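You operate a simulated robot arm through the tools that you are given. There is no shell and no other tool. Be economical: measure what you need, move in short steps, check, and stop when the job is done.

The job below is to be done with a simulated two-armed robot. You get a single attempt, and the scene is never put back.

Task
Fit the clean air filter from the grey ledge, clip the lid shut, then press the black reset button once.
Fine: both clips fully shut; the red band under the button must turn green; leave the other air filters alone. Set down upright: clean air filter.
Where things are to end (x, y in the base frame): clean air filter within 2 cm of [63, -61].

The check looks at the end state, three seconds after you hand in, the way a careful person would. Anything else that was tipped, shoved, dropped, spilled or broken makes it a failure. Lids that push on must go on centred and level and be pressed home; caps that screw on are set level and turned clockwise until they are tight.

Robot
Two 7-joint arms with fingered hands on one trunk, on a base that drives. Base frame: it is fixed to the floor where the robot stands at the start and does not move with it; the origin is under the middle of the robot, x ahead of it, y to its left, z up. Lengths are in cm, angles in degrees, forces in N, time in s.
The left shoulder is at the start at [7, 14.2, 133.9], the right one opposite. Each reaches about 78.8 cm from its shoulder. Places, roughly: back clip [60, -50, 130]; black drum [60, -60, 120]; black reset button [30, -70, 130]; dirty air filter [-150, 25, 0]; filter indicator [30, -70, 120]; filter lid [70, -50, 140]; front clip [50, -60, 130]; second clean air filter (11x11x12 cm) [-110, 50, 50]. Payload 3.6 kg a hand.
The TCP of each hand is the grasp point between the finger pads, 2.5 cm short of the fingertips. In the tool frame z runs along the fingers and y along their closing line. Largest opening 8.8 cm; the body of the gripper starts 2.9 cm behind the TCP. The gripper is a hand of 5 fingers: y runs from the thumb to the fingers, the wrist lies at [-1.3, -9.7, -16.2] in the tool frame.
Orientation is that of the tool frame in the base frame, as [roll, pitch, yaw] about the fixed x, y, z axes, in that order (R = Rz(yaw) Ry(pitch) Rx(roll)). With the fingers straight down and the wrist toward the robot, the tool's x, y and z point along [0, 1, 0], [1, 0, 0] and [0, 0, -1] of the base frame.

Tools
- The arms move only by the tool arm_command. It takes "left_series", "right_series" or both (then of equal length, played together; a hand with none holds still); each is one flat list of numbers, 6 for each row, row after row: the shift along the base's x, y, z in units of 25 mm (1.0 is 25 mm), then the turn, a rotation vector about the base's x, y, z in units of 4 degrees (1.0 is 4 degrees). In form: [dx, dy, dz, ax, ay, az, dx, dy, dz, ax, ay, az, ...]. A call has 1 to 12 rows; each row shifts and turns the commanded pose from where the row before left it. A call with a number of a shift or a turn outside -1 to 1 is refused whole. Each row takes 0.2 s and may step no farther than 5 cm and 8.6 degrees from the row before; otherwise, the whole call is refused. Where a pose cannot be reached the arm comes as near as it can. A force on the tool above 40 N (or 10 N above the force at the start of the call, whichever is more), or a blocked arm, ends the call early, and 0.2 s more pass. In this call time passes only in rows, and 0.2 s behind the last. It gives the time, the measured TCP pose, the force on the tool (base axes), the opening and the grip force at its end, in the units of the frame above (readings bear some noise), with the torque about the TCP (base axes, N m) and any sound that the robot's microphone picked up.
- Cameras (640 x 400 px; columns grow to the right, rows downward): "scene" is now at [12, -4.87, 156.51]; the picture's right is [-0.57, -0.82, 0.00], its down [-0.49, 0.35, -0.80] and it looks along [0.65, -0.46, -0.60] (base axes); focal length 252 px, centre (320, 200). "left" rides on the left gripper at [-5.9, -7.9, -10.5] in its tool frame; the picture's right is [-0.73, -0.32, 0.61], its down [0.62, -0.68, 0.38] and it looks along [0.29, 0.66, 0.70] (tool axes); focal length 234 px, centre (320, 200). "right" rides on the right gripper at [5.9, -7.9, -10.5] in its tool frame; the picture's right is [-0.73, 0.32, -0.61], its down [-0.62, -0.68, 0.38] and it looks along [-0.29, 0.66, 0.70] (tool axes); focal length 234 px, centre (320, 200). There is no depth. A picture from a camera that has moved, and an enlarged one, comes with that camera's place and axes in the base frame and with its lens.
- capture(camera): a new picture of that camera. The clock stands still meanwhile.
- lift_body(by): slides the trunk up (or, below 0, down) by that many cm; the arms and the scene camera ride with it, the base frame stays. It gives what a move gives, with no picture.
- drive_base(legs): drives the robot by 1 to 6 legs, each [ahead, left, turn to the left] in cm, cm and degrees, along the robot's own axes; the way and the turn of a leg run together, so that a leg with both is an arc; at most 150 cm and 180 degrees a leg. The arms and the cameras ride along, it lands a little off, and it stops where it bumps. It gives what a move gives.
- move_fingers(index, middle, ring, little, thumb_bend, thumb_turn, hand): sets how far each is bent, from 0 (flat) to 1 (curled in); at 0.3 the hand is open as for a grip, at 0.7 the pads meet at the TCP. One left out holds its place. A second passes; each finger stops where it meets its share of the squeeze, and holds until it gets a number again. It is the only way to open and close the hand. It gives what a move gives, with no picture; readings hold the bend of each and the force on index, middle, ring, little, thumb and palm. thumb_turn goes from beside the hand (0) to across from the fingers (1), as for a grip.
- aim_head(pan, tilt): turns the head with the scene camera to pan (to the left, within 86 degrees either way) and tilt (down, from -29 to 69), counted from straight ahead of the robot. It gives what a move gives.
- inspect(camera, box): a new picture of the part [left, top, right, bottom] of that camera's present view, enlarged. The clock stands still meanwhile.
- close_job(): hands the job in; it is judged then, once.

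Work in short steps. Places have to be worked out from the pictures, the camera data and where the tool is seen: move nearer, look again, correct. Check each grasp and each placing, and mend what went wrong. You have 120 turns and 100 pictures in all, those below and enlarged ones among them. Open the grippers and draw the arms clear of the work before you hand the job in, unless the task says otherwise; then end with one line.

The tools are called after "Call:" by a JSON object that holds its "method" and its "body". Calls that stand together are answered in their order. arm_command: Moves the arms, as the interface text tells. Its arguments: {"type":"object","properties":{"left_series":{"type":"array","items":{"type":"number"}},"right_series":{"type":"array","items":{"type":"number"}}},"required":[]} The other tools are called the same way: lift_body (by) slides the trunk up or down; move_fingers (index, middle, ring, little, thumb_bend, thumb_turn, hand) moves the fingers one by one; drive_base (legs) drives the base; aim_head (pan, tilt) turns the head that bears the scene camera; capture (camera) takes a picture; inspect (camera, box) takes an enlarged picture of a part of a camera's view; close_job () hands the job in.

At the start:

```text
clock: 0.0
left_tool_pos: [56.68, -2.45, 115.02]
left_tool_rot: [-180.0, 0.0, 90.0]
left_contact_force: [0.3, 1.0, 0.2]
left_wrist_torque: [-0.02, -0.02, 0.01]
left_grip_width: 8.75
left_grasp_force: 0.0
left_shape: jaw
left_bend: [0.3, 0.3, 0.3, 0.3, 0.3, 0.98]
left_finger forces: [0.0, 0.0, 0.0, 0.1, 0.1, 0.0]
right_tool_pos: [33.75, -45.61, 100.08]
right_tool_rot: [179.9, -0.2, 89.9]
right_contact_force: [0.3, 0.1, 0.5]
right_wrist_torque: [-0.01, -0.04, -0.05]
right_grip_width: 8.75
right_grasp_force: 0.0
right_shape: jaw
right_bend: [0.3, 0.3, 0.3, 0.3, 0.3, 0.98]
right_finger forces: [0.0, 0.0, 0.0, 0.1, 0.0, 0.1]
trunk travel left (down, up): [-87.5, 6.5]
robot x, y, heading: [-0.36, -0.17, 0.2]
head pan, tilt: [-35.0, 37.1]
```

scene: 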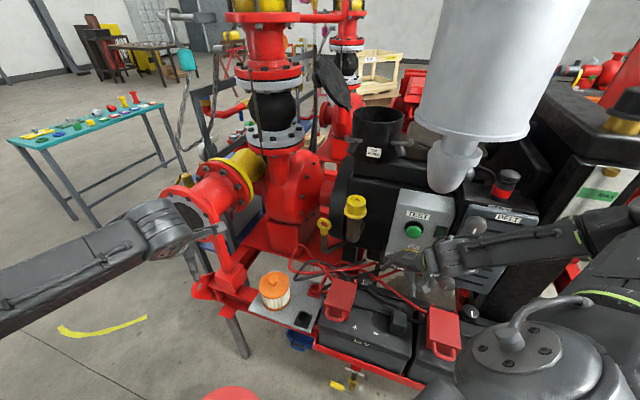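
right: 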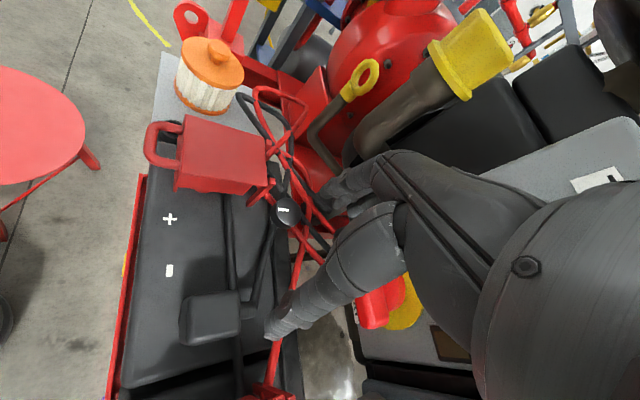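
left: 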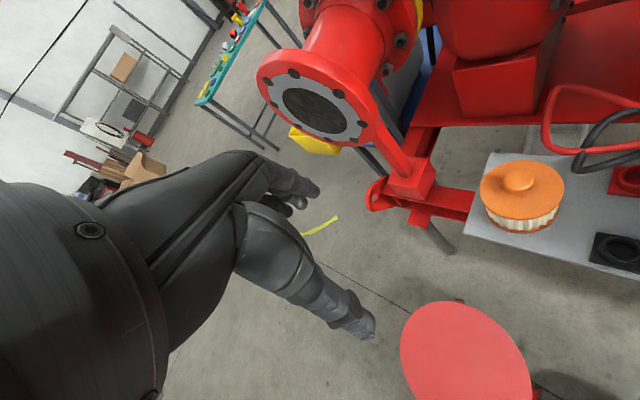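

The picture shows the orange filter on the grey ledge, and the black open drum with its lid standing open behind it. I enlarge both areas to see the details.

Call:
{"method": "inspect", "body": {"camera": "scene", "box": [290, 40, 450, 240]}}

Call:
{"method": "inspect", "body": {"camera": "scene", "box": [220, 220, 380, 360]}}

Call:
{"method": "inspect", "body": {"camera": "scene", "box": [380, 120, 560, 260]}}

```text
2.00 times, centred on (370, 140) of scene
camera zoom: at [12.0, -4.87, 156.51], right [-0.57, -0.82, 0.0], down [-0.49, 0.35, -0.8], along [0.65, -0.46, -0.6], focal length 504 px, centre (220, 320)
```

zoom: 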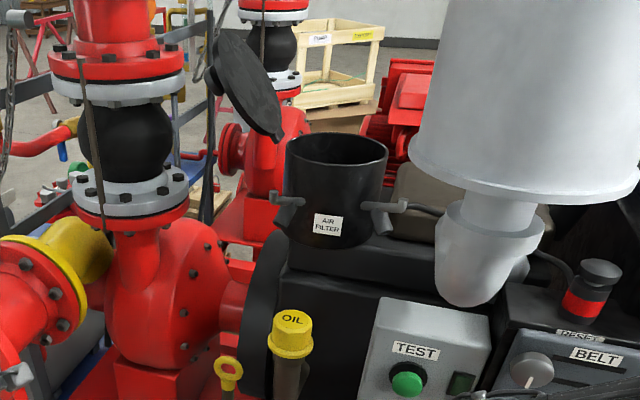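

```text
2.86 times, centred on (300, 290) of scene
camera zoom: at [12.0, -4.87, 156.51], right [-0.57, -0.82, 0.0], down [-0.49, 0.35, -0.8], along [0.65, -0.46, -0.6], focal length 721 px, centre (377, -57)
```

zoom: 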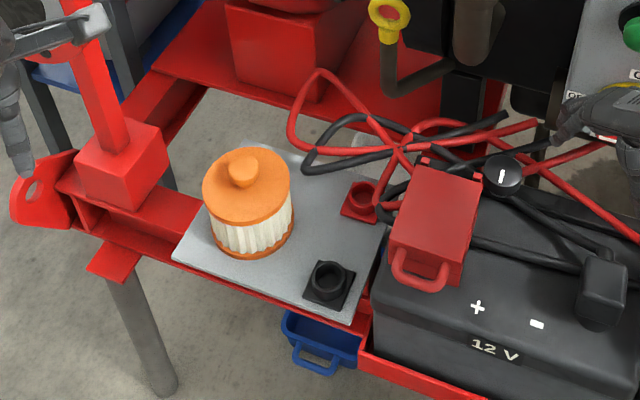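

```text
2.86 times, centred on (470, 190) of scene
camera zoom: at [12.0, -4.87, 156.51], right [-0.57, -0.82, 0.0], down [-0.49, 0.35, -0.8], along [0.65, -0.46, -0.6], focal length 721 px, centre (-109, 229)
```

zoom: 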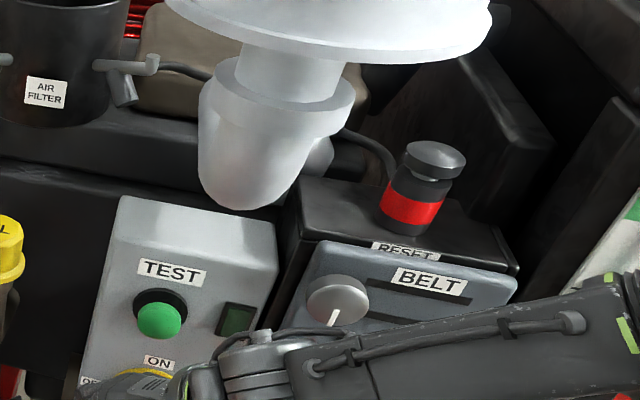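

The knob on the filter triangulates to about [64.5, -22, 83], and the drum rim centre to about [63, -61, 132]. I draw the left arm back and bring the right hand level with the filter.

Call:
{"method": "arm_command", "body": {"right_series": [0, 0.9, 0.3, 0, 0, 0, 0, 0.9, 0.3, 0, 0, 0, 0, 0.9, 0.3, 0, 0, 0, 0, 0.9, 0.3, 0, 0, 0, 0, 0.9, 0.3, 0, 0, 0, 0, 0.9, 0, 0, 0, 0, 0, 0.9, 0, 0, 0, 0, 0, 0.9, 0, 0, 0, 0, 0, 0.9, 0, 0, 0, 0, 0, 0.9, 0, 0, 0, 0], "left_series": [-0.8, 0.8, 0.2, 0, 0, 0, -0.8, 0.8, 0.2, 0, 0, 0, -0.8, 0.8, 0.2, 0, 0, 0, -0.8, 0.8, 0.2, 0, 0, 0, -0.8, 0.8, 0, 0, 0, 0, -0.8, 0.8, 0, 0, 0, 0, -0.8, 0.8, 0, 0, 0, 0, -0.8, 0.8, 0, 0, 0, 0, -0.8, 0.8, 0, 0, 0, 0, -0.8, 0.8, 0, 0, 0, 0]}}

```text
clock: 2.2
left_tool_pos: [40.65, 16.93, 116.85]
left_tool_rot: [-179.9, 0.0, 90.0]
left_contact_force: [-0.2, 0.9, 0.4]
left_wrist_torque: [0.01, -0.04, -0.03]
left_grip_width: 8.8
left_grasp_force: 0.1
left_shape: jaw
left_bend: [0.3, 0.3, 0.3, 0.3, 0.3, 0.98]
left_finger forces: [0.0, 0.0, 0.0, 0.1, 0.0, 0.0]
left hand out of reach, approached as far as the arm can: row 9, 10
right_tool_pos: [35.15, -23.42, 102.71]
right_tool_rot: [-180.0, 0.1, 89.9]
right_contact_force: [-0.4, 0.4, 0.2]
right_wrist_torque: [-0.04, 0.0, 0.03]
right_grip_width: 8.78
right_grasp_force: 0.0
right_shape: jaw
right_bend: [0.3, 0.3, 0.3, 0.3, 0.3, 0.98]
right_finger forces: [0.0, 0.0, 0.0, 0.0, 0.0, 0.0]
right hand out of reach, approached as far as the arm can: row 8, 9, 10
trunk travel left (down, up): [-87.5, 6.5]
robot x, y, heading: [0.24, -0.04, 0.2]
head pan, tilt: [-35.0, 37.1]
```

The right hand is at [35, -23, 103] and close to its inner limit. I advance it in x toward the filter and then look.

Call:
{"method": "arm_command", "body": {"right_series": [0.9, 0.05, 0, 0, 0, 0, 0.9, 0.05, 0, 0, 0, 0, 0.9, 0.05, 0, 0, 0, 0, 0.9, 0.05, 0, 0, 0, 0, 0.9, 0.05, 0, 0, 0, 0, 0.9, 0.05, 0, 0, 0, 0, 0.9, 0.05, 0, 0, 0, 0, 0.9, 0.05, 0, 0, 0, 0, 0.9, 0.05, 0, 0, 0, 0]}}

Call:
{"method": "capture", "body": {"camera": "right"}}

Call:
{"method": "capture", "body": {"camera": "scene"}}

```text
clock: 4.2
left_tool_pos: [40.68, 16.91, 116.78]
left_tool_rot: [-179.9, -0.1, 90.0]
left_contact_force: [-0.5, -0.3, 0.1]
left_wrist_torque: [0.03, 0.03, 0.01]
left_grip_width: 8.79
left_grasp_force: 0.1
left_shape: jaw
left_bend: [0.3, 0.3, 0.3, 0.3, 0.3, 0.98]
left_finger forces: [0.1, 0.0, 0.0, 0.0, 0.1, 0.0]
right_tool_pos: [55.55, -22.72, 102.57]
right_tool_rot: [-179.9, 0.0, 89.9]
right_contact_force: [0.6, -0.5, -0.3]
right_wrist_torque: [-0.02, -0.01, 0.01]
right_grip_width: 8.79
right_grasp_force: 0.0
right_shape: jaw
right_bend: [0.3, 0.3, 0.3, 0.3, 0.3, 0.98]
right_finger forces: [0.1, 0.1, 0.1, 0.1, 0.0, 0.1]
trunk travel left (down, up): [-87.5, 6.5]
robot x, y, heading: [0.03, 0.31, -0.1]
head pan, tilt: [-35.0, 37.1]
```

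```text
93 pictures are left
camera right: at [47.63, -16.82, 113.04], right [0.32, -0.73, 0.61], down [-0.68, -0.62, -0.38], along [0.66, -0.29, -0.7], focal length 234 px, centre (320, 200)
```

right: 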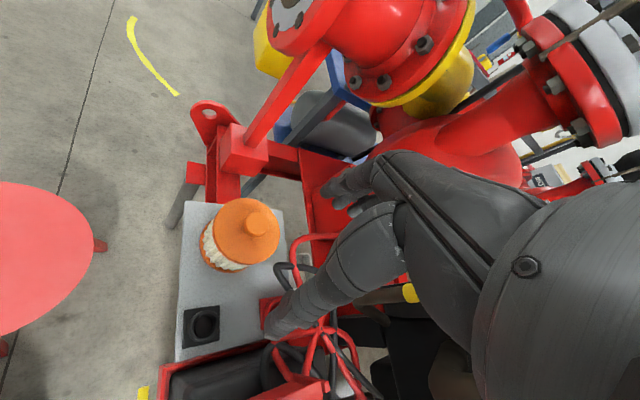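

```text
92 pictures are left
camera scene: at [12.09, -4.81, 156.5], right [-0.57, -0.82, 0.0], down [-0.49, 0.35, -0.8], along [0.65, -0.46, -0.6], focal length 252 px, centre (320, 200)
```

scene: 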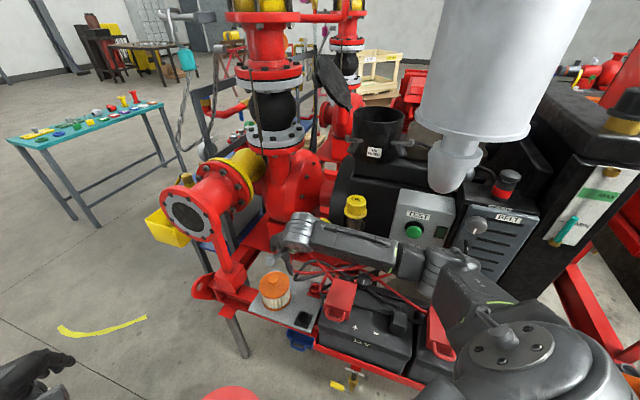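

The knob looks to be at about [65, -22.3, 82.5]. I move above it and partway down, then check.

Call:
{"method": "arm_command", "body": {"right_series": [0.9, 0.05, 0, 0, 0, 0, 0.9, 0.05, 0, 0, 0, 0, 0.9, 0.05, 0, 0, 0, 0, 0.9, 0.05, -0.6, 0, 0, 0, 0, 0, -1, 0, 0, 0, 0, 0, -1, 0, 0, 0]}}

Call:
{"method": "capture", "body": {"camera": "right"}}

```text
clock: 5.6
left_tool_pos: [40.53, 16.88, 116.92]
left_tool_rot: [-179.8, 0.0, 90.0]
left_contact_force: [-0.9, -0.5, 1.1]
left_wrist_torque: [0.0, -0.02, 0.02]
left_grip_width: 8.8
left_grasp_force: 0.1
left_shape: jaw
left_bend: [0.3, 0.3, 0.3, 0.3, 0.3, 0.98]
left_finger forces: [0.0, 0.1, 0.0, 0.1, 0.1, 0.1]
right_tool_pos: [64.38, -22.27, 95.77]
right_tool_rot: [-179.9, 0.0, 90.1]
right_contact_force: [0.1, -0.6, -0.2]
right_wrist_torque: [0.02, 0.0, 0.02]
right_grip_width: 8.78
right_grasp_force: 0.0
right_shape: jaw
right_bend: [0.3, 0.3, 0.3, 0.3, 0.3, 0.98]
right_finger forces: [0.0, 0.0, 0.0, 0.0, 0.1, 0.0]
trunk travel left (down, up): [-87.5, 6.5]
robot x, y, heading: [0.13, 0.11, 0.0]
head pan, tilt: [-35.0, 37.1]
```

```text
91 pictures are left
camera right: at [56.51, -16.35, 106.38], right [0.32, -0.73, 0.61], down [-0.68, -0.62, -0.38], along [0.66, -0.29, -0.7], focal length 234 px, centre (320, 200)
```

right: 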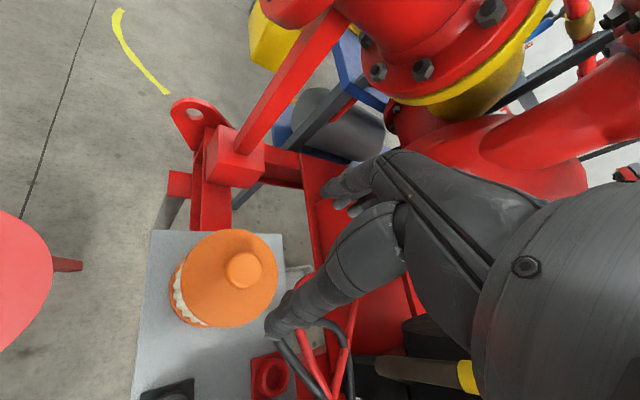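

The combined views put the knob top at about [63.8, -21.7, 84]. I correct the sideways offset, go down to z 88 and look again.

Call:
{"method": "arm_command", "body": {"right_series": [-0.2, 0.2, -0.8, 0, 0, 0, 0, 0, -0.8, 0, 0, 0, 0, 0, -0.8, 0, 0, 0, 0, 0, -0.7, 0, 0, 0]}}

Call:
{"method": "capture", "body": {"camera": "right"}}

Call:
{"method": "inspect", "body": {"camera": "scene", "box": [220, 200, 380, 340]}}

```text
clock: 6.6
left_tool_pos: [40.67, 16.8, 116.84]
left_tool_rot: [-179.8, 0.0, 90.0]
left_contact_force: [0.0, 0.1, -0.4]
left_wrist_torque: [0.0, 0.03, -0.01]
left_grip_width: 8.78
left_grasp_force: 0.1
left_shape: jaw
left_bend: [0.3, 0.3, 0.3, 0.3, 0.3, 0.98]
left_finger forces: [0.1, 0.0, 0.1, 0.0, 0.0, 0.1]
right_tool_pos: [63.84, -21.54, 88.19]
right_tool_rot: [-180.0, 0.0, 90.1]
right_contact_force: [0.1, 0.6, -0.6]
right_wrist_torque: [-0.01, 0.01, -0.04]
right_grip_width: 8.76
right_grasp_force: 0.1
right_shape: jaw
right_bend: [0.3, 0.3, 0.3, 0.3, 0.3, 0.98]
right_finger forces: [0.0, 0.0, 0.1, 0.1, 0.0, 0.0]
trunk travel left (down, up): [-87.5, 6.5]
robot x, y, heading: [0.14, -0.13, -0.2]
head pan, tilt: [-35.0, 37.1]
```

```text
90 pictures are left
camera right: at [55.92, -15.73, 98.76], right [0.32, -0.73, 0.61], down [-0.68, -0.62, -0.38], along [0.66, -0.29, -0.7], focal length 234 px, centre (320, 200)
```

right: 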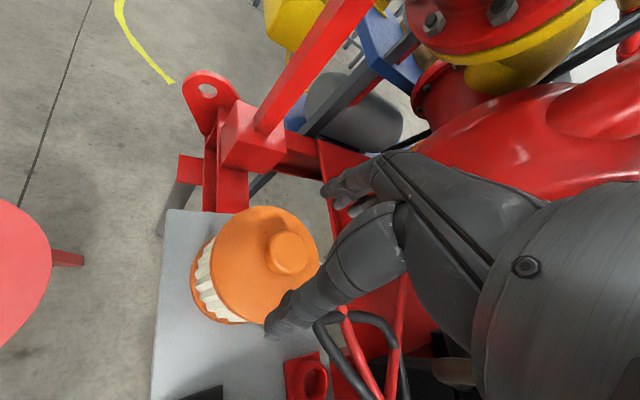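

```text
2.86 times, centred on (300, 270) of scene
camera zoom: at [12.01, -4.84, 156.51], right [-0.57, -0.82, 0.0], down [-0.49, 0.35, -0.8], along [0.65, -0.46, -0.6], focal length 721 px, centre (377, 0)
```

zoom: 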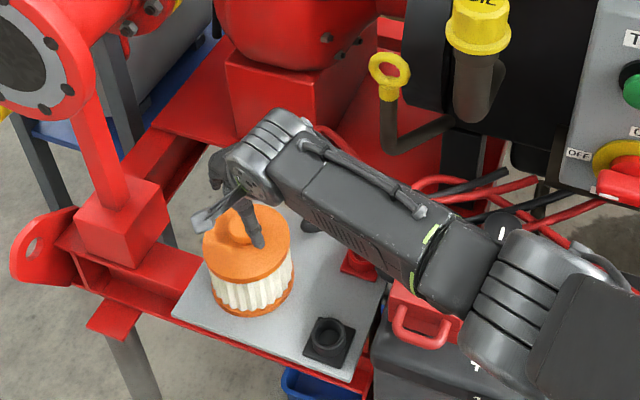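

The newest view points to a knob top nearer z 82.5 at [64.8, -22]. I shift a little and go down another 3 cm.

Call:
{"method": "arm_command", "body": {"right_series": [0.3, -0.15, -0.6, 0, 0, 0, 0, 0, -0.6, 0, 0, 0]}}

Call:
{"method": "inspect", "body": {"camera": "right", "box": [160, 160, 400, 380]}}

Call:
{"method": "inspect", "body": {"camera": "scene", "box": [240, 230, 320, 320]}}

```text
clock: 7.2
left_tool_pos: [40.55, 16.86, 116.84]
left_tool_rot: [-179.8, -0.1, 90.0]
left_contact_force: [-0.6, 0.6, -0.4]
left_wrist_torque: [0.03, 0.0, 0.01]
left_grip_width: 8.77
left_grasp_force: 0.1
left_shape: jaw
left_bend: [0.3, 0.3, 0.3, 0.3, 0.3, 0.98]
left_finger forces: [0.0, 0.0, 0.0, 0.1, 0.0, 0.0]
right_tool_pos: [64.59, -21.99, 85.24]
right_tool_rot: [180.0, 0.0, 90.0]
right_contact_force: [0.7, -0.8, -0.1]
right_wrist_torque: [0.01, -0.03, 0.01]
right_grip_width: 8.76
right_grasp_force: 0.0
right_shape: jaw
right_bend: [0.3, 0.3, 0.3, 0.3, 0.3, 0.98]
right_finger forces: [0.0, 0.0, 0.1, 0.0, 0.0, 0.0]
trunk travel left (down, up): [-87.5, 6.5]
robot x, y, heading: [0.17, 0.22, 0.3]
head pan, tilt: [-35.0, 37.1]
```

```text
1.82 times, centred on (280, 270) of right
camera zoom: at [56.7, -16.08, 95.71], right [0.32, -0.73, 0.61], down [-0.68, -0.62, -0.38], along [0.66, -0.29, -0.7], focal length 426 px, centre (393, 73)
```

zoom: 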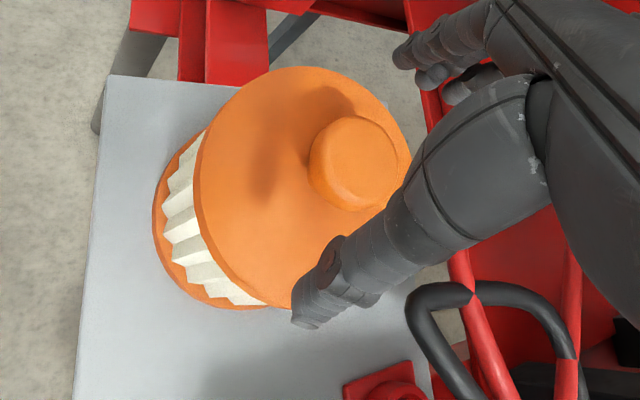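

```text
4.44 times, centred on (280, 275) of scene
camera zoom: at [12.03, -4.81, 156.51], right [-0.57, -0.82, 0.0], down [-0.49, 0.35, -0.8], along [0.65, -0.46, -0.6], focal length 1121 px, centre (498, -133)
```

zoom: 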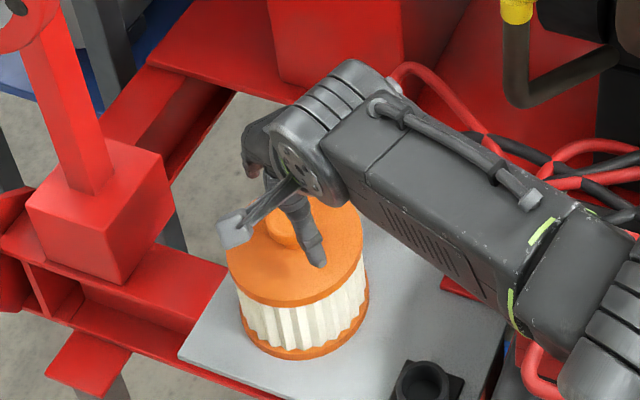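

The knob axis now lines up with the TCP. I go down 1.75 cm more to bring the pads around the knob and read the force.

Call:
{"method": "arm_command", "body": {"right_series": [0, 0, -0.4, 0, 0, 0, 0, 0, -0.3, 0, 0, 0]}}

Call:
{"method": "inspect", "body": {"camera": "right", "box": [160, 160, 400, 380]}}

```text
clock: 7.8
left_tool_pos: [40.73, 16.85, 116.77]
left_tool_rot: [-179.9, 0.0, 90.0]
left_contact_force: [0.4, 0.8, 0.1]
left_wrist_torque: [-0.01, 0.0, 0.0]
left_grip_width: 8.79
left_grasp_force: 0.0
left_shape: jaw
left_bend: [0.3, 0.3, 0.3, 0.3, 0.3, 0.98]
left_finger forces: [0.0, 0.1, 0.0, 0.0, 0.1, 0.1]
right_tool_pos: [64.7, -21.95, 83.47]
right_tool_rot: [-180.0, -0.1, 90.0]
right_contact_force: [0.1, -0.2, 0.1]
right_wrist_torque: [0.0, -0.01, -0.01]
right_grip_width: 8.79
right_grasp_force: 0.0
right_shape: jaw
right_bend: [0.3, 0.3, 0.3, 0.3, 0.3, 0.98]
right_finger forces: [0.0, 0.0, 0.0, 0.0, 0.1, 0.0]
trunk travel left (down, up): [-87.5, 6.5]
robot x, y, heading: [0.34, 0.39, 0.0]
head pan, tilt: [-35.0, 37.1]
```

```text
1.82 times, centred on (280, 270) of right
camera zoom: at [56.79, -16.08, 93.93], right [0.32, -0.73, 0.61], down [-0.68, -0.62, -0.38], along [0.66, -0.29, -0.7], focal length 426 px, centre (393, 73)
```

zoom: 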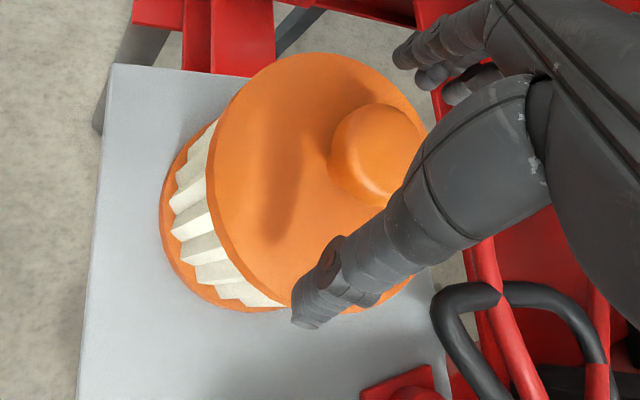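

No contact yet, and the knob top seems to be about 1 cm below the TCP. I go down 1 cm more.

Call:
{"method": "arm_command", "body": {"right_series": [0, 0, -0.2, 0, 0, 0, 0, 0, -0.2, 0, 0, 0]}}

Call:
{"method": "inspect", "body": {"camera": "right", "box": [160, 160, 400, 380]}}

Call:
{"method": "inspect", "body": {"camera": "scene", "box": [250, 240, 310, 310]}}

```text
clock: 8.4
left_tool_pos: [40.58, 16.88, 116.74]
left_tool_rot: [-179.9, 0.0, 90.0]
left_contact_force: [-0.2, 0.3, 0.2]
left_wrist_torque: [0.04, -0.03, 0.02]
left_grip_width: 8.77
left_grasp_force: 0.0
left_shape: jaw
left_bend: [0.3, 0.3, 0.3, 0.3, 0.3, 0.98]
left_finger forces: [0.0, 0.0, 0.1, 0.1, 0.0, 0.0]
right_tool_pos: [64.69, -22.0, 82.46]
right_tool_rot: [-180.0, 0.0, 90.2]
right_contact_force: [-0.7, -0.2, 0.0]
right_wrist_torque: [-0.03, 0.01, -0.02]
right_grip_width: 8.77
right_grasp_force: 0.0
right_shape: jaw
right_bend: [0.3, 0.3, 0.3, 0.3, 0.3, 0.98]
right_finger forces: [0.1, 0.1, 0.0, 0.0, 0.0, 0.0]
trunk travel left (down, up): [-87.5, 6.5]
robot x, y, heading: [0.4, -0.11, -0.1]
head pan, tilt: [-35.0, 37.1]
```

```text
1.82 times, centred on (280, 270) of right
camera zoom: at [56.77, -16.12, 92.93], right [0.32, -0.73, 0.61], down [-0.68, -0.62, -0.38], along [0.66, -0.29, -0.7], focal length 426 px, centre (393, 73)
```

zoom: 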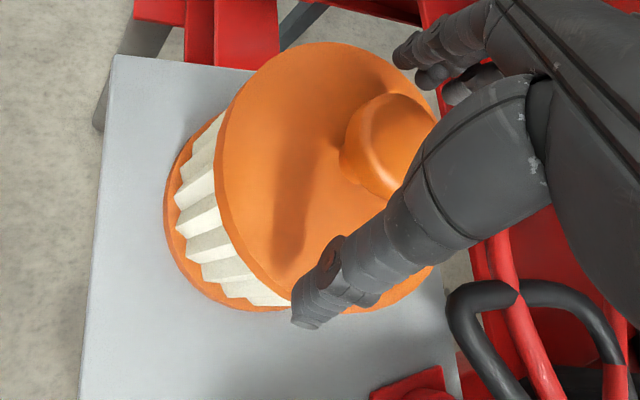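

```text
5.71 times, centred on (280, 275) of scene
camera zoom: at [12.03, -4.81, 156.51], right [-0.57, -0.82, 0.0], down [-0.49, 0.35, -0.8], along [0.65, -0.46, -0.6], focal length 1441 px, centre (549, -229)
```

zoom: 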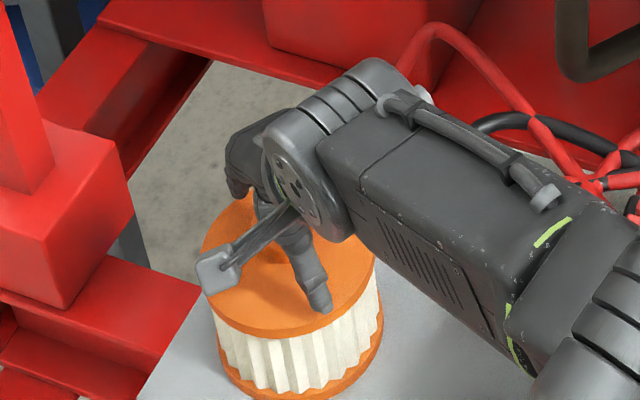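

The knob top is now about at the TCP height with still no force. I go down 0.6 cm more and then close gently around the knob.

Call:
{"method": "arm_command", "body": {"right_series": [0.1, 0, -0.24, 0, 0, 0]}}

Call:
{"method": "move_fingers", "body": {"hand": "right", "index": 0.5, "middle": 0.5, "ring": 0.5, "little": 0.5, "thumb_bend": 0.5, "thumb_turn": 1}}

Call:
{"method": "inspect", "body": {"camera": "right", "box": [160, 160, 400, 380]}}

```text
clock: 8.8
left_tool_pos: [40.61, 16.9, 116.89]
left_tool_rot: [-179.8, 0.0, 89.9]
left_contact_force: [0.0, 0.6, -0.6]
left_wrist_torque: [0.01, -0.03, 0.02]
left_grip_width: 8.76
left_grasp_force: 0.2
left_shape: jaw
left_bend: [0.3, 0.3, 0.3, 0.3, 0.3, 0.98]
left_finger forces: [0.0, 0.0, 0.1, 0.1, 0.1, 0.1]
right_tool_pos: [64.86, -22.09, 81.86]
right_tool_rot: [180.0, -0.1, 90.0]
right_contact_force: [0.2, -0.2, 1.0]
right_wrist_torque: [0.02, -0.01, -0.01]
right_grip_width: 8.77
right_grasp_force: 0.0
right_shape: jaw
right_bend: [0.3, 0.3, 0.3, 0.3, 0.3, 0.98]
right_finger forces: [0.0, 0.0, 0.1, 0.0, 0.0, 0.0]
trunk travel left (down, up): [-87.5, 6.5]
robot x, y, heading: [-0.19, 0.2, 0.1]
head pan, tilt: [-35.0, 37.1]
```

```text
clock: 9.8
left_tool_pos: [40.71, 16.83, 116.92]
left_tool_rot: [-179.9, 0.1, 89.9]
left_contact_force: [0.5, -0.2, 0.8]
left_wrist_torque: [-0.02, -0.01, 0.03]
left_grip_width: 8.76
left_grasp_force: 0.0
left_shape: jaw
left_bend: [0.3, 0.3, 0.3, 0.3, 0.3, 0.98]
left_finger forces: [0.1, 0.0, 0.0, 0.1, 0.0, 0.0]
right_tool_pos: [64.78, -21.93, 81.89]
right_tool_rot: [179.9, 0.0, 90.0]
right_contact_force: [0.0, -0.8, -0.1]
right_wrist_torque: [-0.02, 0.0, -0.03]
right_grip_width: 4.19
right_grasp_force: 0.0
right_shape: fingers
right_bend: [0.5, 0.5, 0.5, 0.5, 0.5, 1.0]
right_finger forces: [0.0, 0.0, 0.0, 0.0, 0.0, 0.0]
trunk travel left (down, up): [-87.5, 6.5]
robot x, y, heading: [-0.32, -0.11, -0.1]
head pan, tilt: [-35.0, 37.1]
```

```text
1.82 times, centred on (280, 270) of right
camera zoom: at [56.88, -16.09, 92.41], right [0.32, -0.73, 0.61], down [-0.68, -0.62, -0.38], along [0.66, -0.29, -0.7], focal length 426 px, centre (393, 73)
```

zoom: 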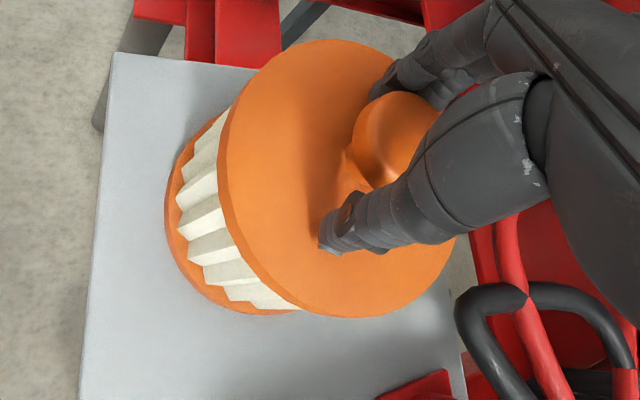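

The thumb and fingers straddle the knob well, with a gap of 4.2 cm. I close fully so that each finger stops at its squeeze.

Call:
{"method": "move_fingers", "body": {"hand": "right", "index": 0.75, "middle": 0.75, "ring": 0.75, "little": 0.75, "thumb_bend": 0.75}}

Call:
{"method": "inspect", "body": {"camera": "right", "box": [160, 160, 400, 380]}}

```text
clock: 10.8
left_tool_pos: [40.67, 16.86, 116.79]
left_tool_rot: [-179.9, 0.0, 90.0]
left_contact_force: [1.1, 0.3, 0.6]
left_wrist_torque: [0.02, -0.03, -0.04]
left_grip_width: 8.78
left_grasp_force: 0.0
left_shape: jaw
left_bend: [0.3, 0.3, 0.3, 0.3, 0.3, 0.98]
left_finger forces: [0.0, 0.0, 0.0, 0.1, 0.1, 0.0]
right_tool_pos: [64.79, -21.9, 81.81]
right_tool_rot: [-180.0, 0.1, 90.0]
right_contact_force: [-0.6, -1.0, -1.4]
right_wrist_torque: [0.05, 0.08, 0.0]
right_grip_width: 1.61
right_grasp_force: 20.1
right_shape: fingers
right_bend: [0.74, 0.72, 0.74, 0.75, 0.59, 1.0]
right_finger forces: [10.4, 7.9, 4.2, 0.0, 17.9, 0.0]
trunk travel left (down, up): [-87.5, 6.5]
robot x, y, heading: [-0.31, 0.04, 0.0]
head pan, tilt: [-35.0, 37.1]
```

```text
1.82 times, centred on (280, 270) of right
camera zoom: at [56.89, -16.09, 92.41], right [0.32, -0.73, 0.61], down [-0.68, -0.62, -0.38], along [0.66, -0.29, -0.7], focal length 426 px, centre (393, 73)
```

zoom: 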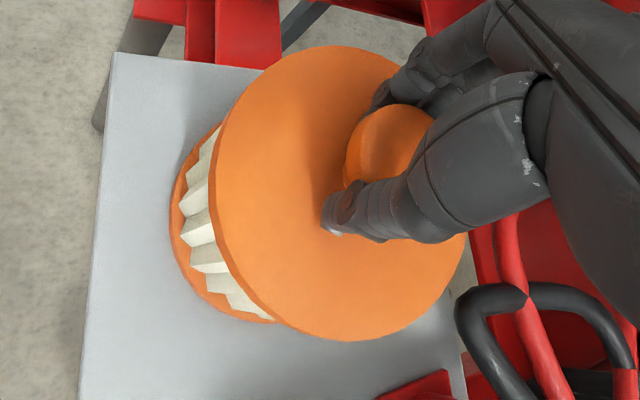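

The squeeze is 20 N on the thumb, index and middle fingers. I lift 4 cm and check the hold and the filter's tilt.

Call:
{"method": "arm_command", "body": {"right_series": [0, 0, 0.4, 0, 0, 0, 0, 0, 0.6, 0, 0, 0, 0, 0, 0.6, 0, 0, 0]}}

Call:
{"method": "capture", "body": {"camera": "right"}}

Call:
{"method": "inspect", "body": {"camera": "scene", "box": [240, 220, 320, 320]}}

```text
clock: 11.6
left_tool_pos: [40.69, 16.84, 116.96]
left_tool_rot: [-179.9, 0.0, 90.0]
left_contact_force: [0.0, 0.4, 0.2]
left_wrist_torque: [-0.04, 0.0, 0.01]
left_grip_width: 8.76
left_grasp_force: 0.0
left_shape: jaw
left_bend: [0.3, 0.3, 0.3, 0.3, 0.3, 0.98]
left_finger forces: [0.1, 0.0, 0.0, 0.1, 0.0, 0.0]
right_tool_pos: [64.97, -22.01, 86.0]
right_tool_rot: [-180.0, 0.0, 90.0]
right_contact_force: [-1.1, -0.2, -1.4]
right_wrist_torque: [0.02, -0.03, 0.0]
right_grip_width: 1.64
right_grasp_force: 20.5
right_shape: fingers
right_bend: [0.74, 0.73, 0.74, 0.75, 0.59, 1.0]
right_finger forces: [9.9, 8.6, 4.0, 0.0, 18.1, 0.1]
trunk travel left (down, up): [-87.5, 6.5]
robot x, y, heading: [0.02, -0.16, -0.0]
head pan, tilt: [-35.0, 37.1]
```

```text
81 pictures are left
camera right: at [57.09, -16.15, 96.51], right [0.32, -0.73, 0.61], down [-0.68, -0.62, -0.38], along [0.66, -0.29, -0.7], focal length 234 px, centre (320, 200)
```

right: 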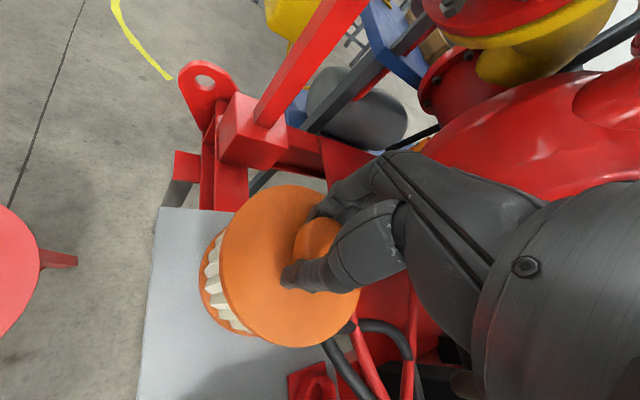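

```text
4.00 times, centred on (280, 270) of scene
camera zoom: at [12.01, -4.85, 156.51], right [-0.57, -0.82, 0.0], down [-0.49, 0.35, -0.8], along [0.65, -0.46, -0.6], focal length 1009 px, centre (480, -80)
```

zoom: 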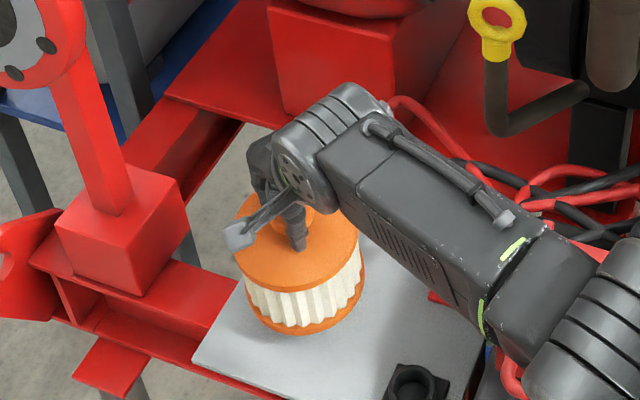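

The filter hangs upright in the grip. I lift the trunk to its top for clearance and to get parallax on the white hanging object.

Call:
{"method": "lift_body", "body": {"by": 6.4}}

Call:
{"method": "arm_command", "body": {"right_series": [-0.9, 0, 0.4, 0, 0, 0, -0.9, 0, 0.4, 0, 0, 0, -0.9, 0, 0.6, 0, 0, 0, -0.9, 0, 0.6, 0, 0, 0, -0.9, 0, 0.6, 0, 0, 0, -0.9, 0, 0.6, 0, 0, 0, 0, 0, 0.8, 0, 0, 0, 0, 0, 0.8, 0, 0, 0]}}

Call:
{"method": "capture", "body": {"camera": "scene"}}

```text
clock: 12.6
left_tool_pos: [40.69, 16.85, 123.22]
left_tool_rot: [-179.9, 0.0, 90.0]
left_contact_force: [-0.5, -0.4, 0.4]
left_wrist_torque: [0.03, 0.01, -0.03]
left_grip_width: 8.77
left_grasp_force: 0.1
left_shape: jaw
left_bend: [0.3, 0.3, 0.3, 0.3, 0.3, 0.98]
left_finger forces: [0.0, 0.0, 0.0, 0.0, 0.0, 0.1]
right_tool_pos: [65.06, -21.93, 92.31]
right_tool_rot: [-180.0, 0.0, 90.0]
right_contact_force: [-0.6, 0.2, -1.9]
right_wrist_torque: [0.02, 0.01, -0.02]
right_grip_width: 1.63
right_grasp_force: 19.8
right_shape: fingers
right_bend: [0.74, 0.73, 0.74, 0.75, 0.59, 1.0]
right_finger forces: [9.9, 8.4, 4.0, 0.0, 18.1, 0.0]
trunk travel left (down, up): [-93.9, 0.1]
robot x, y, heading: [-0.08, -0.05, -0.1]
head pan, tilt: [-35.0, 37.1]
```

```text
clock: 14.4
left_tool_pos: [40.64, 16.97, 123.14]
left_tool_rot: [-179.9, 0.0, 90.0]
left_contact_force: [0.2, 0.1, -0.6]
left_wrist_torque: [0.01, -0.03, 0.0]
left_grip_width: 8.76
left_grasp_force: 0.2
left_shape: jaw
left_bend: [0.3, 0.3, 0.3, 0.3, 0.3, 0.98]
left_finger forces: [0.0, 0.1, 0.1, 0.1, 0.0, 0.0]
right_tool_pos: [51.47, -21.95, 104.36]
right_tool_rot: [179.9, 0.0, 90.0]
right_contact_force: [0.4, -0.4, -1.5]
right_wrist_torque: [0.02, 0.0, -0.01]
right_grip_width: 1.57
right_grasp_force: 18.8
right_shape: fingers
right_bend: [0.74, 0.73, 0.74, 0.75, 0.59, 1.0]
right_finger forces: [9.3, 8.3, 3.8, 0.0, 17.1, 0.0]
trunk travel left (down, up): [-93.9, 0.1]
robot x, y, heading: [-0.08, -0.09, -0.2]
head pan, tilt: [-35.0, 37.1]
```

```text
79 pictures are left
camera scene: at [12.05, -4.86, 162.9], right [-0.57, -0.82, 0.0], down [-0.49, 0.35, -0.8], along [0.65, -0.46, -0.6], focal length 252 px, centre (320, 200)
```

scene: 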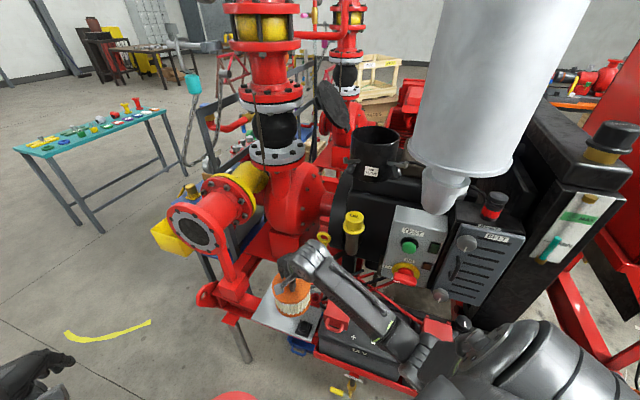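

By parallax the white cylinder has its axis near [38, -66] with a radius of 13 and its underside near z 135, so I should approach the drum from the +y side. I raise the filter here and turn the hand about -48° in yaw, which puts the wrist toward +y.

Call:
{"method": "arm_command", "body": {"right_series": [0, 0, 1, 0, 0, -1, 0, 0, 1, 0, 0, -1, 0, 0, 1, 0, 0, -1, 0, 0, 1, 0, 0, -1, 0, 0, 1, 0, 0, -1, 0, 0, 1, 0, 0, -1, 0, 0, 1, 0, 0, -1, 0, 0, 1, 0, 0, -1, 0, 0, 1, 0, 0, -1, 0, 0, 1, 0, 0, -1, 0, 0, 1, 0, 0, -1, 0, 0, 1, 0, 0, -1]}}

Call:
{"method": "capture", "body": {"camera": "scene"}}

Call:
{"method": "capture", "body": {"camera": "right"}}

```text
clock: 15.9
left_tool_pos: [39.32, 15.35, 123.33]
left_tool_rot: [179.6, -0.8, 89.3]
left_contact_force: [0.1, 0.1, -0.3]
left_wrist_torque: [0.04, -0.01, 0.02]
left_grip_width: 8.78
left_grasp_force: 0.0
left_shape: jaw
left_bend: [0.3, 0.3, 0.3, 0.3, 0.3, 0.98]
left_finger forces: [0.1, 0.1, 0.0, 0.1, 0.0, 0.0]
right_tool_pos: [42.27, -23.37, 107.68]
right_tool_rot: [-164.9, 6.0, 65.3]
right_contact_force: [0.8, -0.9, -1.8]
right_wrist_torque: [0.01, -0.05, 0.0]
right_grip_width: 1.47
right_grasp_force: 20.2
right_shape: fingers
right_bend: [0.74, 0.73, 0.74, 0.75, 0.6, 1.0]
right_finger forces: [9.1, 9.0, 3.9, 0.0, 17.3, 0.0]
trunk travel left (down, up): [-93.9, 0.1]
robot x, y, heading: [-0.31, 0.58, -0.8]
head pan, tilt: [-35.0, 37.1]
stopped in row 7 (right hand): the arm was blocked; the commanded pose is now the measured one
```

```text
78 pictures are left
camera scene: at [10.02, -6.54, 162.45], right [-0.58, -0.81, -0.02], down [-0.48, 0.36, -0.8], along [0.65, -0.46, -0.6], focal length 252 px, centre (320, 200)
```

scene: 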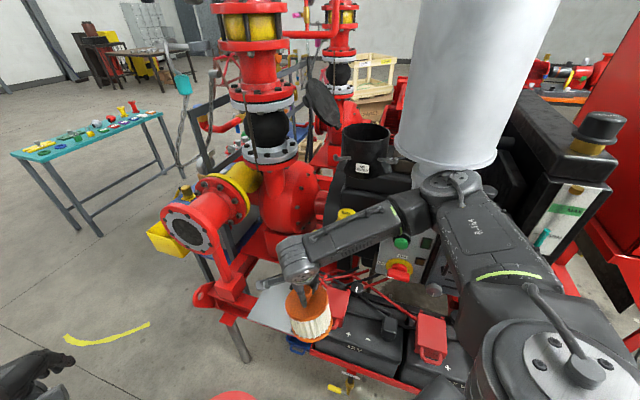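

```text
77 pictures are left
camera right: at [40.63, -14.85, 119.2], right [0.15, -0.8, 0.58], down [-0.96, -0.27, -0.13], along [0.25, -0.53, -0.81], focal length 234 px, centre (320, 200)
```

right: 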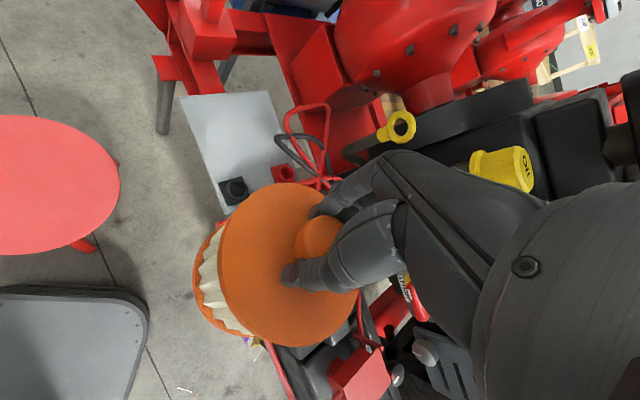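

The raised elbow hit the underside of the white cylinder and the arm was blocked. The filter is still held, so I back the base off diagonally to free the elbow.

Call:
{"method": "drive_base", "body": {"legs": [[-8, 6, 0]]}}

Call:
{"method": "capture", "body": {"camera": "scene"}}

```text
clock: 17.1
left_tool_pos: [33.24, 22.58, 123.08]
left_tool_rot: [-179.6, -0.1, 89.6]
left_contact_force: [0.3, -0.6, 0.0]
left_wrist_torque: [0.01, 0.03, -0.02]
left_grip_width: 8.81
left_grasp_force: 0.0
left_shape: jaw
left_bend: [0.3, 0.3, 0.3, 0.3, 0.3, 0.98]
left_finger forces: [0.0, 0.0, 0.0, 0.0, 0.0, 0.0]
right_tool_pos: [36.56, -16.26, 108.38]
right_tool_rot: [-165.5, 6.5, 65.5]
right_contact_force: [0.7, 0.2, -1.6]
right_wrist_torque: [0.04, -0.01, -0.01]
right_grip_width: 1.46
right_grasp_force: 19.7
right_shape: fingers
right_bend: [0.74, 0.73, 0.74, 0.75, 0.6, 1.0]
right_finger forces: [9.0, 8.8, 4.0, 0.0, 17.2, 0.0]
trunk travel left (down, up): [-93.9, 0.1]
robot x, y, heading: [-8.27, 6.48, -0.4]
head pan, tilt: [-35.0, 37.1]
```

```text
76 pictures are left
camera scene: at [4.51, 1.01, 162.83], right [-0.58, -0.81, 0.0], down [-0.5, 0.35, -0.79], along [0.65, -0.46, -0.61], focal length 252 px, centre (320, 200)
```

scene: 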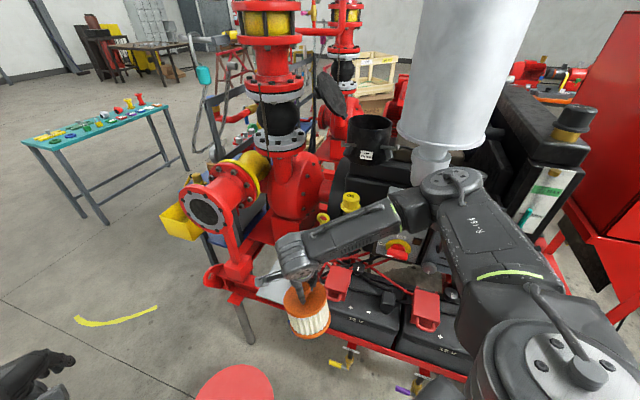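

The cylinder looks intact and the elbow is free. I drive further back and left to get open space, so I can raise and extend the arm there and then drive in along a clear diagonal.

Call:
{"method": "drive_base", "body": {"legs": [[-8, 13.5, 0]]}}

Call:
{"method": "arm_command", "body": {"right_series": [0, -0.4, 1, 0, -1, 0, 0, -0.4, 1, 0, -1, 0, 0, -0.4, 1, 0, -1, 0, 0, -0.4, 1, 0, -1, 0, 0.3, -0.5, 1, 0, 0, -1, 0.3, -0.5, 1, 0, 0, -1, 0.3, -0.5, 1, 0, 0, -1, 0.3, -0.5, 1, 0, 0, -1, 0.3, -0.5, 1, 0, 0, -1, 0.3, -0.5, 1, 0, 0, -1]}}

Call:
{"method": "capture", "body": {"camera": "scene"}}

```text
clock: 18.5
left_tool_pos: [24.51, 35.92, 123.35]
left_tool_rot: [-179.9, -0.1, 89.6]
left_contact_force: [-0.1, -0.5, 0.5]
left_wrist_torque: [0.04, -0.01, 0.0]
left_grip_width: 8.8
left_grasp_force: 0.0
left_shape: jaw
left_bend: [0.3, 0.3, 0.3, 0.3, 0.3, 0.98]
left_finger forces: [0.1, 0.0, 0.0, 0.0, 0.0, 0.0]
right_tool_pos: [27.99, -2.95, 108.5]
right_tool_rot: [-165.6, 6.5, 65.5]
right_contact_force: [0.4, -0.2, -0.9]
right_wrist_torque: [-0.01, -0.04, 0.01]
right_grip_width: 1.51
right_grasp_force: 19.7
right_shape: fingers
right_bend: [0.74, 0.73, 0.74, 0.75, 0.6, 1.0]
right_finger forces: [8.9, 8.7, 3.8, 0.1, 17.2, 0.0]
trunk travel left (down, up): [-93.9, 0.1]
robot x, y, heading: [-16.43, 19.71, -0.6]
head pan, tilt: [-35.0, 37.1]
```

```text
clock: 20.7
left_tool_pos: [24.39, 36.13, 123.3]
left_tool_rot: [-179.9, 0.1, 89.5]
left_contact_force: [0.6, -0.2, 0.2]
left_wrist_torque: [0.0, 0.02, 0.03]
left_grip_width: 8.73
left_grasp_force: 0.2
left_shape: jaw
left_bend: [0.3, 0.3, 0.3, 0.3, 0.3, 0.98]
left_finger forces: [0.0, 0.0, 0.0, 0.1, 0.0, 0.0]
right_tool_pos: [32.34, -14.19, 133.8]
right_tool_rot: [179.8, -0.3, 40.5]
right_contact_force: [-0.2, 0.2, -1.8]
right_wrist_torque: [0.01, 0.0, -0.03]
right_grip_width: 1.4
right_grasp_force: 18.5
right_shape: fingers
right_bend: [0.74, 0.73, 0.74, 0.75, 0.61, 1.0]
right_finger forces: [9.0, 7.9, 3.6, 0.0, 16.5, 0.1]
trunk travel left (down, up): [-93.9, 0.1]
robot x, y, heading: [-16.27, 19.88, -0.5]
head pan, tilt: [-35.0, 37.1]
```

```text
75 pictures are left
camera scene: at [-4.48, 14.65, 162.91], right [-0.58, -0.81, 0.0], down [-0.49, 0.35, -0.8], along [0.65, -0.46, -0.6], focal length 252 px, centre (320, 200)
```

scene: 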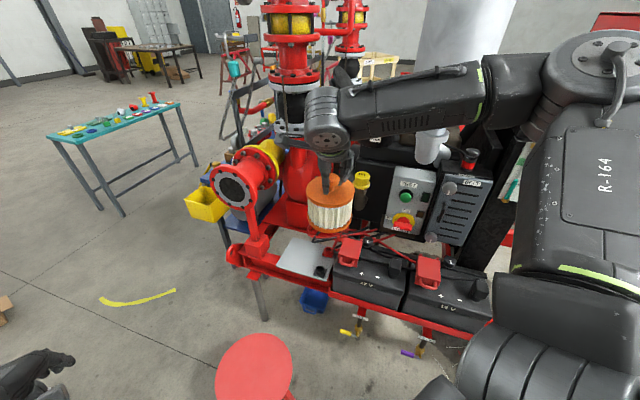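

The orientation is back to upright and the filter hangs level. I extend toward the right-forward pose and up to z 150.

Call:
{"method": "arm_command", "body": {"right_series": [0.16, -0.98, 0.65, 0, 0, -0.39, 0.16, -0.98, 0.65, 0, 0, -0.39, 0.16, -0.98, 0.65, 0, 0, -0.39, 0.16, -0.98, 0.65, 0, 0, -0.39, 0.16, -0.98, 0.65, 0, 0, -0.39, 0.16, -0.98, 0.65, 0, 0, -0.39, 0.16, -0.98, 0.65, 0, 0, -0.39, 0.16, -0.98, 0.65, 0, 0, -0.39, 0.16, -0.98, 0.65, 0, 0, -0.39, 0.16, -0.98, 0.65, 0, 0, -0.39]}}

Call:
{"method": "aim_head", "body": {"pan": -48, "tilt": 22}}

Call:
{"method": "capture", "body": {"camera": "scene"}}

Call:
{"method": "capture", "body": {"camera": "right"}}

```text
clock: 22.9
left_tool_pos: [24.53, 36.03, 123.33]
left_tool_rot: [-179.8, 0.1, 89.4]
left_contact_force: [0.4, 0.7, 0.5]
left_wrist_torque: [-0.02, 0.03, 0.0]
left_grip_width: 8.77
left_grasp_force: 0.0
left_shape: jaw
left_bend: [0.3, 0.3, 0.3, 0.3, 0.3, 0.98]
left_finger forces: [0.0, 0.0, 0.0, 0.0, 0.0, 0.1]
right_tool_pos: [38.73, -38.62, 149.39]
right_tool_rot: [179.9, -0.2, 25.0]
right_contact_force: [-0.1, 0.2, -2.1]
right_wrist_torque: [0.0, -0.01, -0.01]
right_grip_width: 1.39
right_grasp_force: 18.9
right_shape: fingers
right_bend: [0.74, 0.73, 0.74, 0.75, 0.61, 1.0]
right_finger forces: [9.0, 7.9, 3.8, 0.0, 16.3, 0.1]
right hand out of reach, approached as far as the arm can: row 2, 3, 4, 5
trunk travel left (down, up): [-93.9, 0.1]
robot x, y, heading: [-16.24, 19.76, -0.4]
head pan, tilt: [-35.0, 37.1]
```

```text
clock: 23.6
left_tool_pos: [24.46, 35.91, 123.33]
left_tool_rot: [-179.9, 0.0, 89.5]
left_contact_force: [0.2, -0.5, 0.2]
left_wrist_torque: [-0.01, -0.02, -0.01]
left_grip_width: 8.79
left_grasp_force: 0.1
left_shape: jaw
left_bend: [0.3, 0.3, 0.3, 0.3, 0.3, 0.98]
left_finger forces: [0.1, 0.0, 0.0, 0.1, 0.1, 0.0]
right_tool_pos: [38.56, -38.63, 149.56]
right_tool_rot: [179.7, -0.3, 24.9]
right_contact_force: [-0.2, -0.1, -1.5]
right_wrist_torque: [0.01, -0.03, 0.03]
right_grip_width: 1.42
right_grasp_force: 18.7
right_shape: fingers
right_bend: [0.74, 0.73, 0.74, 0.75, 0.61, 1.0]
right_finger forces: [9.0, 7.9, 3.6, 0.0, 16.3, 0.0]
trunk travel left (down, up): [-93.9, 0.1]
robot x, y, heading: [-16.63, 19.62, -0.5]
head pan, tilt: [-48.0, 22.0]
```

```text
74 pictures are left
camera scene: at [-5.32, 12.65, 165.28], right [-0.75, -0.66, 0.0], down [-0.25, 0.28, -0.93], along [0.61, -0.69, -0.38], focal length 252 px, centre (320, 200)
```

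scene: 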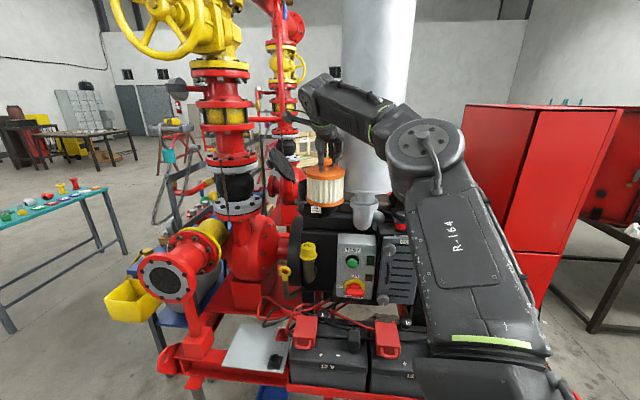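

```text
73 pictures are left
camera right: at [40.43, -29.06, 160.06], right [-0.53, -0.6, 0.6], down [-0.85, 0.35, -0.39], along [0.02, -0.72, -0.69], focal length 234 px, centre (320, 200)
```

right: 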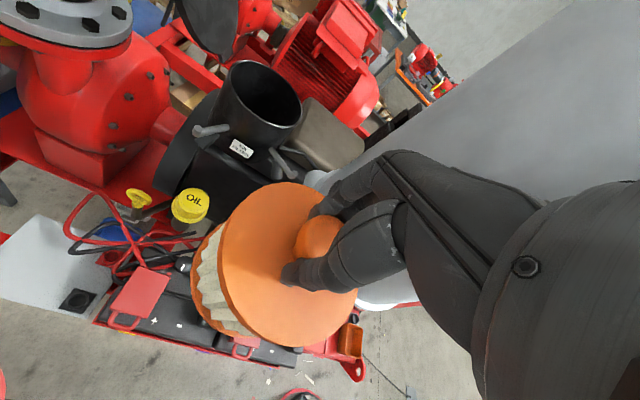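

At this heading the right elbow would end up too close to the white cylinder. The machine turns out to be rotated about -55°, so the left arm, with its elbow on the other side, suits the drum much better. I fold the right arm back to return the filter to the ledge and re-grip it with the left hand.

Call:
{"method": "arm_command", "body": {"right_series": [-0.25, 0.98, -0.65, 0, 0, 0.39, -0.25, 0.98, -0.65, 0, 0, 0.39, -0.25, 0.98, -0.65, 0, 0, 0.39, -0.25, 0.98, -0.65, 0, 0, 0.39, -0.25, 0.98, -0.65, 0, 0, 0.39, -0.25, 0.98, -0.65, 0, 0, 0.39, -0.25, 0.98, -0.65, 0, 0, 0.39, -0.25, 0.98, -0.65, 0, 0, 0.39, -0.25, 0.98, -0.65, 0, 0, 0.39, -0.25, 0.98, -0.65, 0, 0, 0.39]}}

Call:
{"method": "arm_command", "body": {"right_series": [0.3, 0.2, -1, 0, 0, 1, 0.3, 0.2, -1, 0, 0, 1, 0.3, 0.2, -1, 0, 0, 1, 0.3, 0.2, -1, 0, 0, 1, 0.3, 0, -1, 0, 0, 1, 0.3, 0, -1, 0, 0, 1, 0.3, 0, -1, 0, 0, 1, 0.3, 0, -1, 0, 0, 1, 0.3, 0, -1, 0, 0, 1, 0.3, 0, -1, 0, 0, 1]}}

Call:
{"method": "capture", "body": {"camera": "scene"}}

```text
clock: 25.9
left_tool_pos: [24.38, 36.0, 123.17]
left_tool_rot: [-179.9, 0.0, 89.5]
left_contact_force: [0.8, 1.1, 0.9]
left_wrist_torque: [0.0, -0.05, 0.02]
left_grip_width: 8.79
left_grasp_force: 0.1
left_shape: jaw
left_bend: [0.3, 0.3, 0.3, 0.3, 0.3, 0.98]
left_finger forces: [0.0, 0.0, 0.0, 0.1, 0.0, 0.0]
right_tool_pos: [33.13, -14.53, 132.67]
right_tool_rot: [179.8, -0.3, 40.6]
right_contact_force: [-0.1, -0.2, 0.2]
right_wrist_torque: [0.01, 0.02, 0.06]
right_grip_width: 1.37
right_grasp_force: 18.9
right_shape: fingers
right_bend: [0.74, 0.73, 0.74, 0.75, 0.62, 1.0]
right_finger forces: [9.0, 8.1, 3.6, 0.1, 16.5, 0.0]
right hand out of reach, approached as far as the arm can: row 3, 5
trunk travel left (down, up): [-93.9, 0.1]
robot x, y, heading: [-16.36, 19.27, -0.6]
head pan, tilt: [-48.0, 22.0]
```

```text
clock: 28.1
left_tool_pos: [24.47, 35.97, 123.27]
left_tool_rot: [-179.9, 0.0, 89.5]
left_contact_force: [-0.9, -0.1, -0.4]
left_wrist_torque: [0.0, 0.01, -0.01]
left_grip_width: 8.76
left_grasp_force: 0.0
left_shape: jaw
left_bend: [0.3, 0.3, 0.3, 0.3, 0.3, 0.98]
left_finger forces: [0.1, 0.0, 0.1, 0.1, 0.0, 0.0]
right_tool_pos: [40.52, -12.58, 107.73]
right_tool_rot: [179.8, -0.3, 80.7]
right_contact_force: [0.3, 0.3, -1.9]
right_wrist_torque: [-0.03, 0.03, 0.0]
right_grip_width: 1.37
right_grasp_force: 19.1
right_shape: fingers
right_bend: [0.74, 0.73, 0.74, 0.75, 0.62, 1.0]
right_finger forces: [8.8, 8.2, 3.5, 0.1, 17.7, 0.0]
trunk travel left (down, up): [-93.9, 0.1]
robot x, y, heading: [-16.39, 19.47, -0.7]
head pan, tilt: [-48.0, 22.0]
```

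```text
72 pictures are left
camera scene: at [-5.28, 12.64, 165.28], right [-0.75, -0.66, 0.0], down [-0.25, 0.28, -0.93], along [0.61, -0.69, -0.38], focal length 252 px, centre (320, 200)
```

scene: 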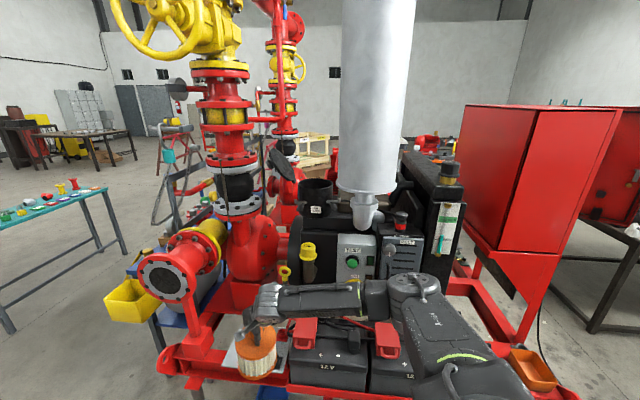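

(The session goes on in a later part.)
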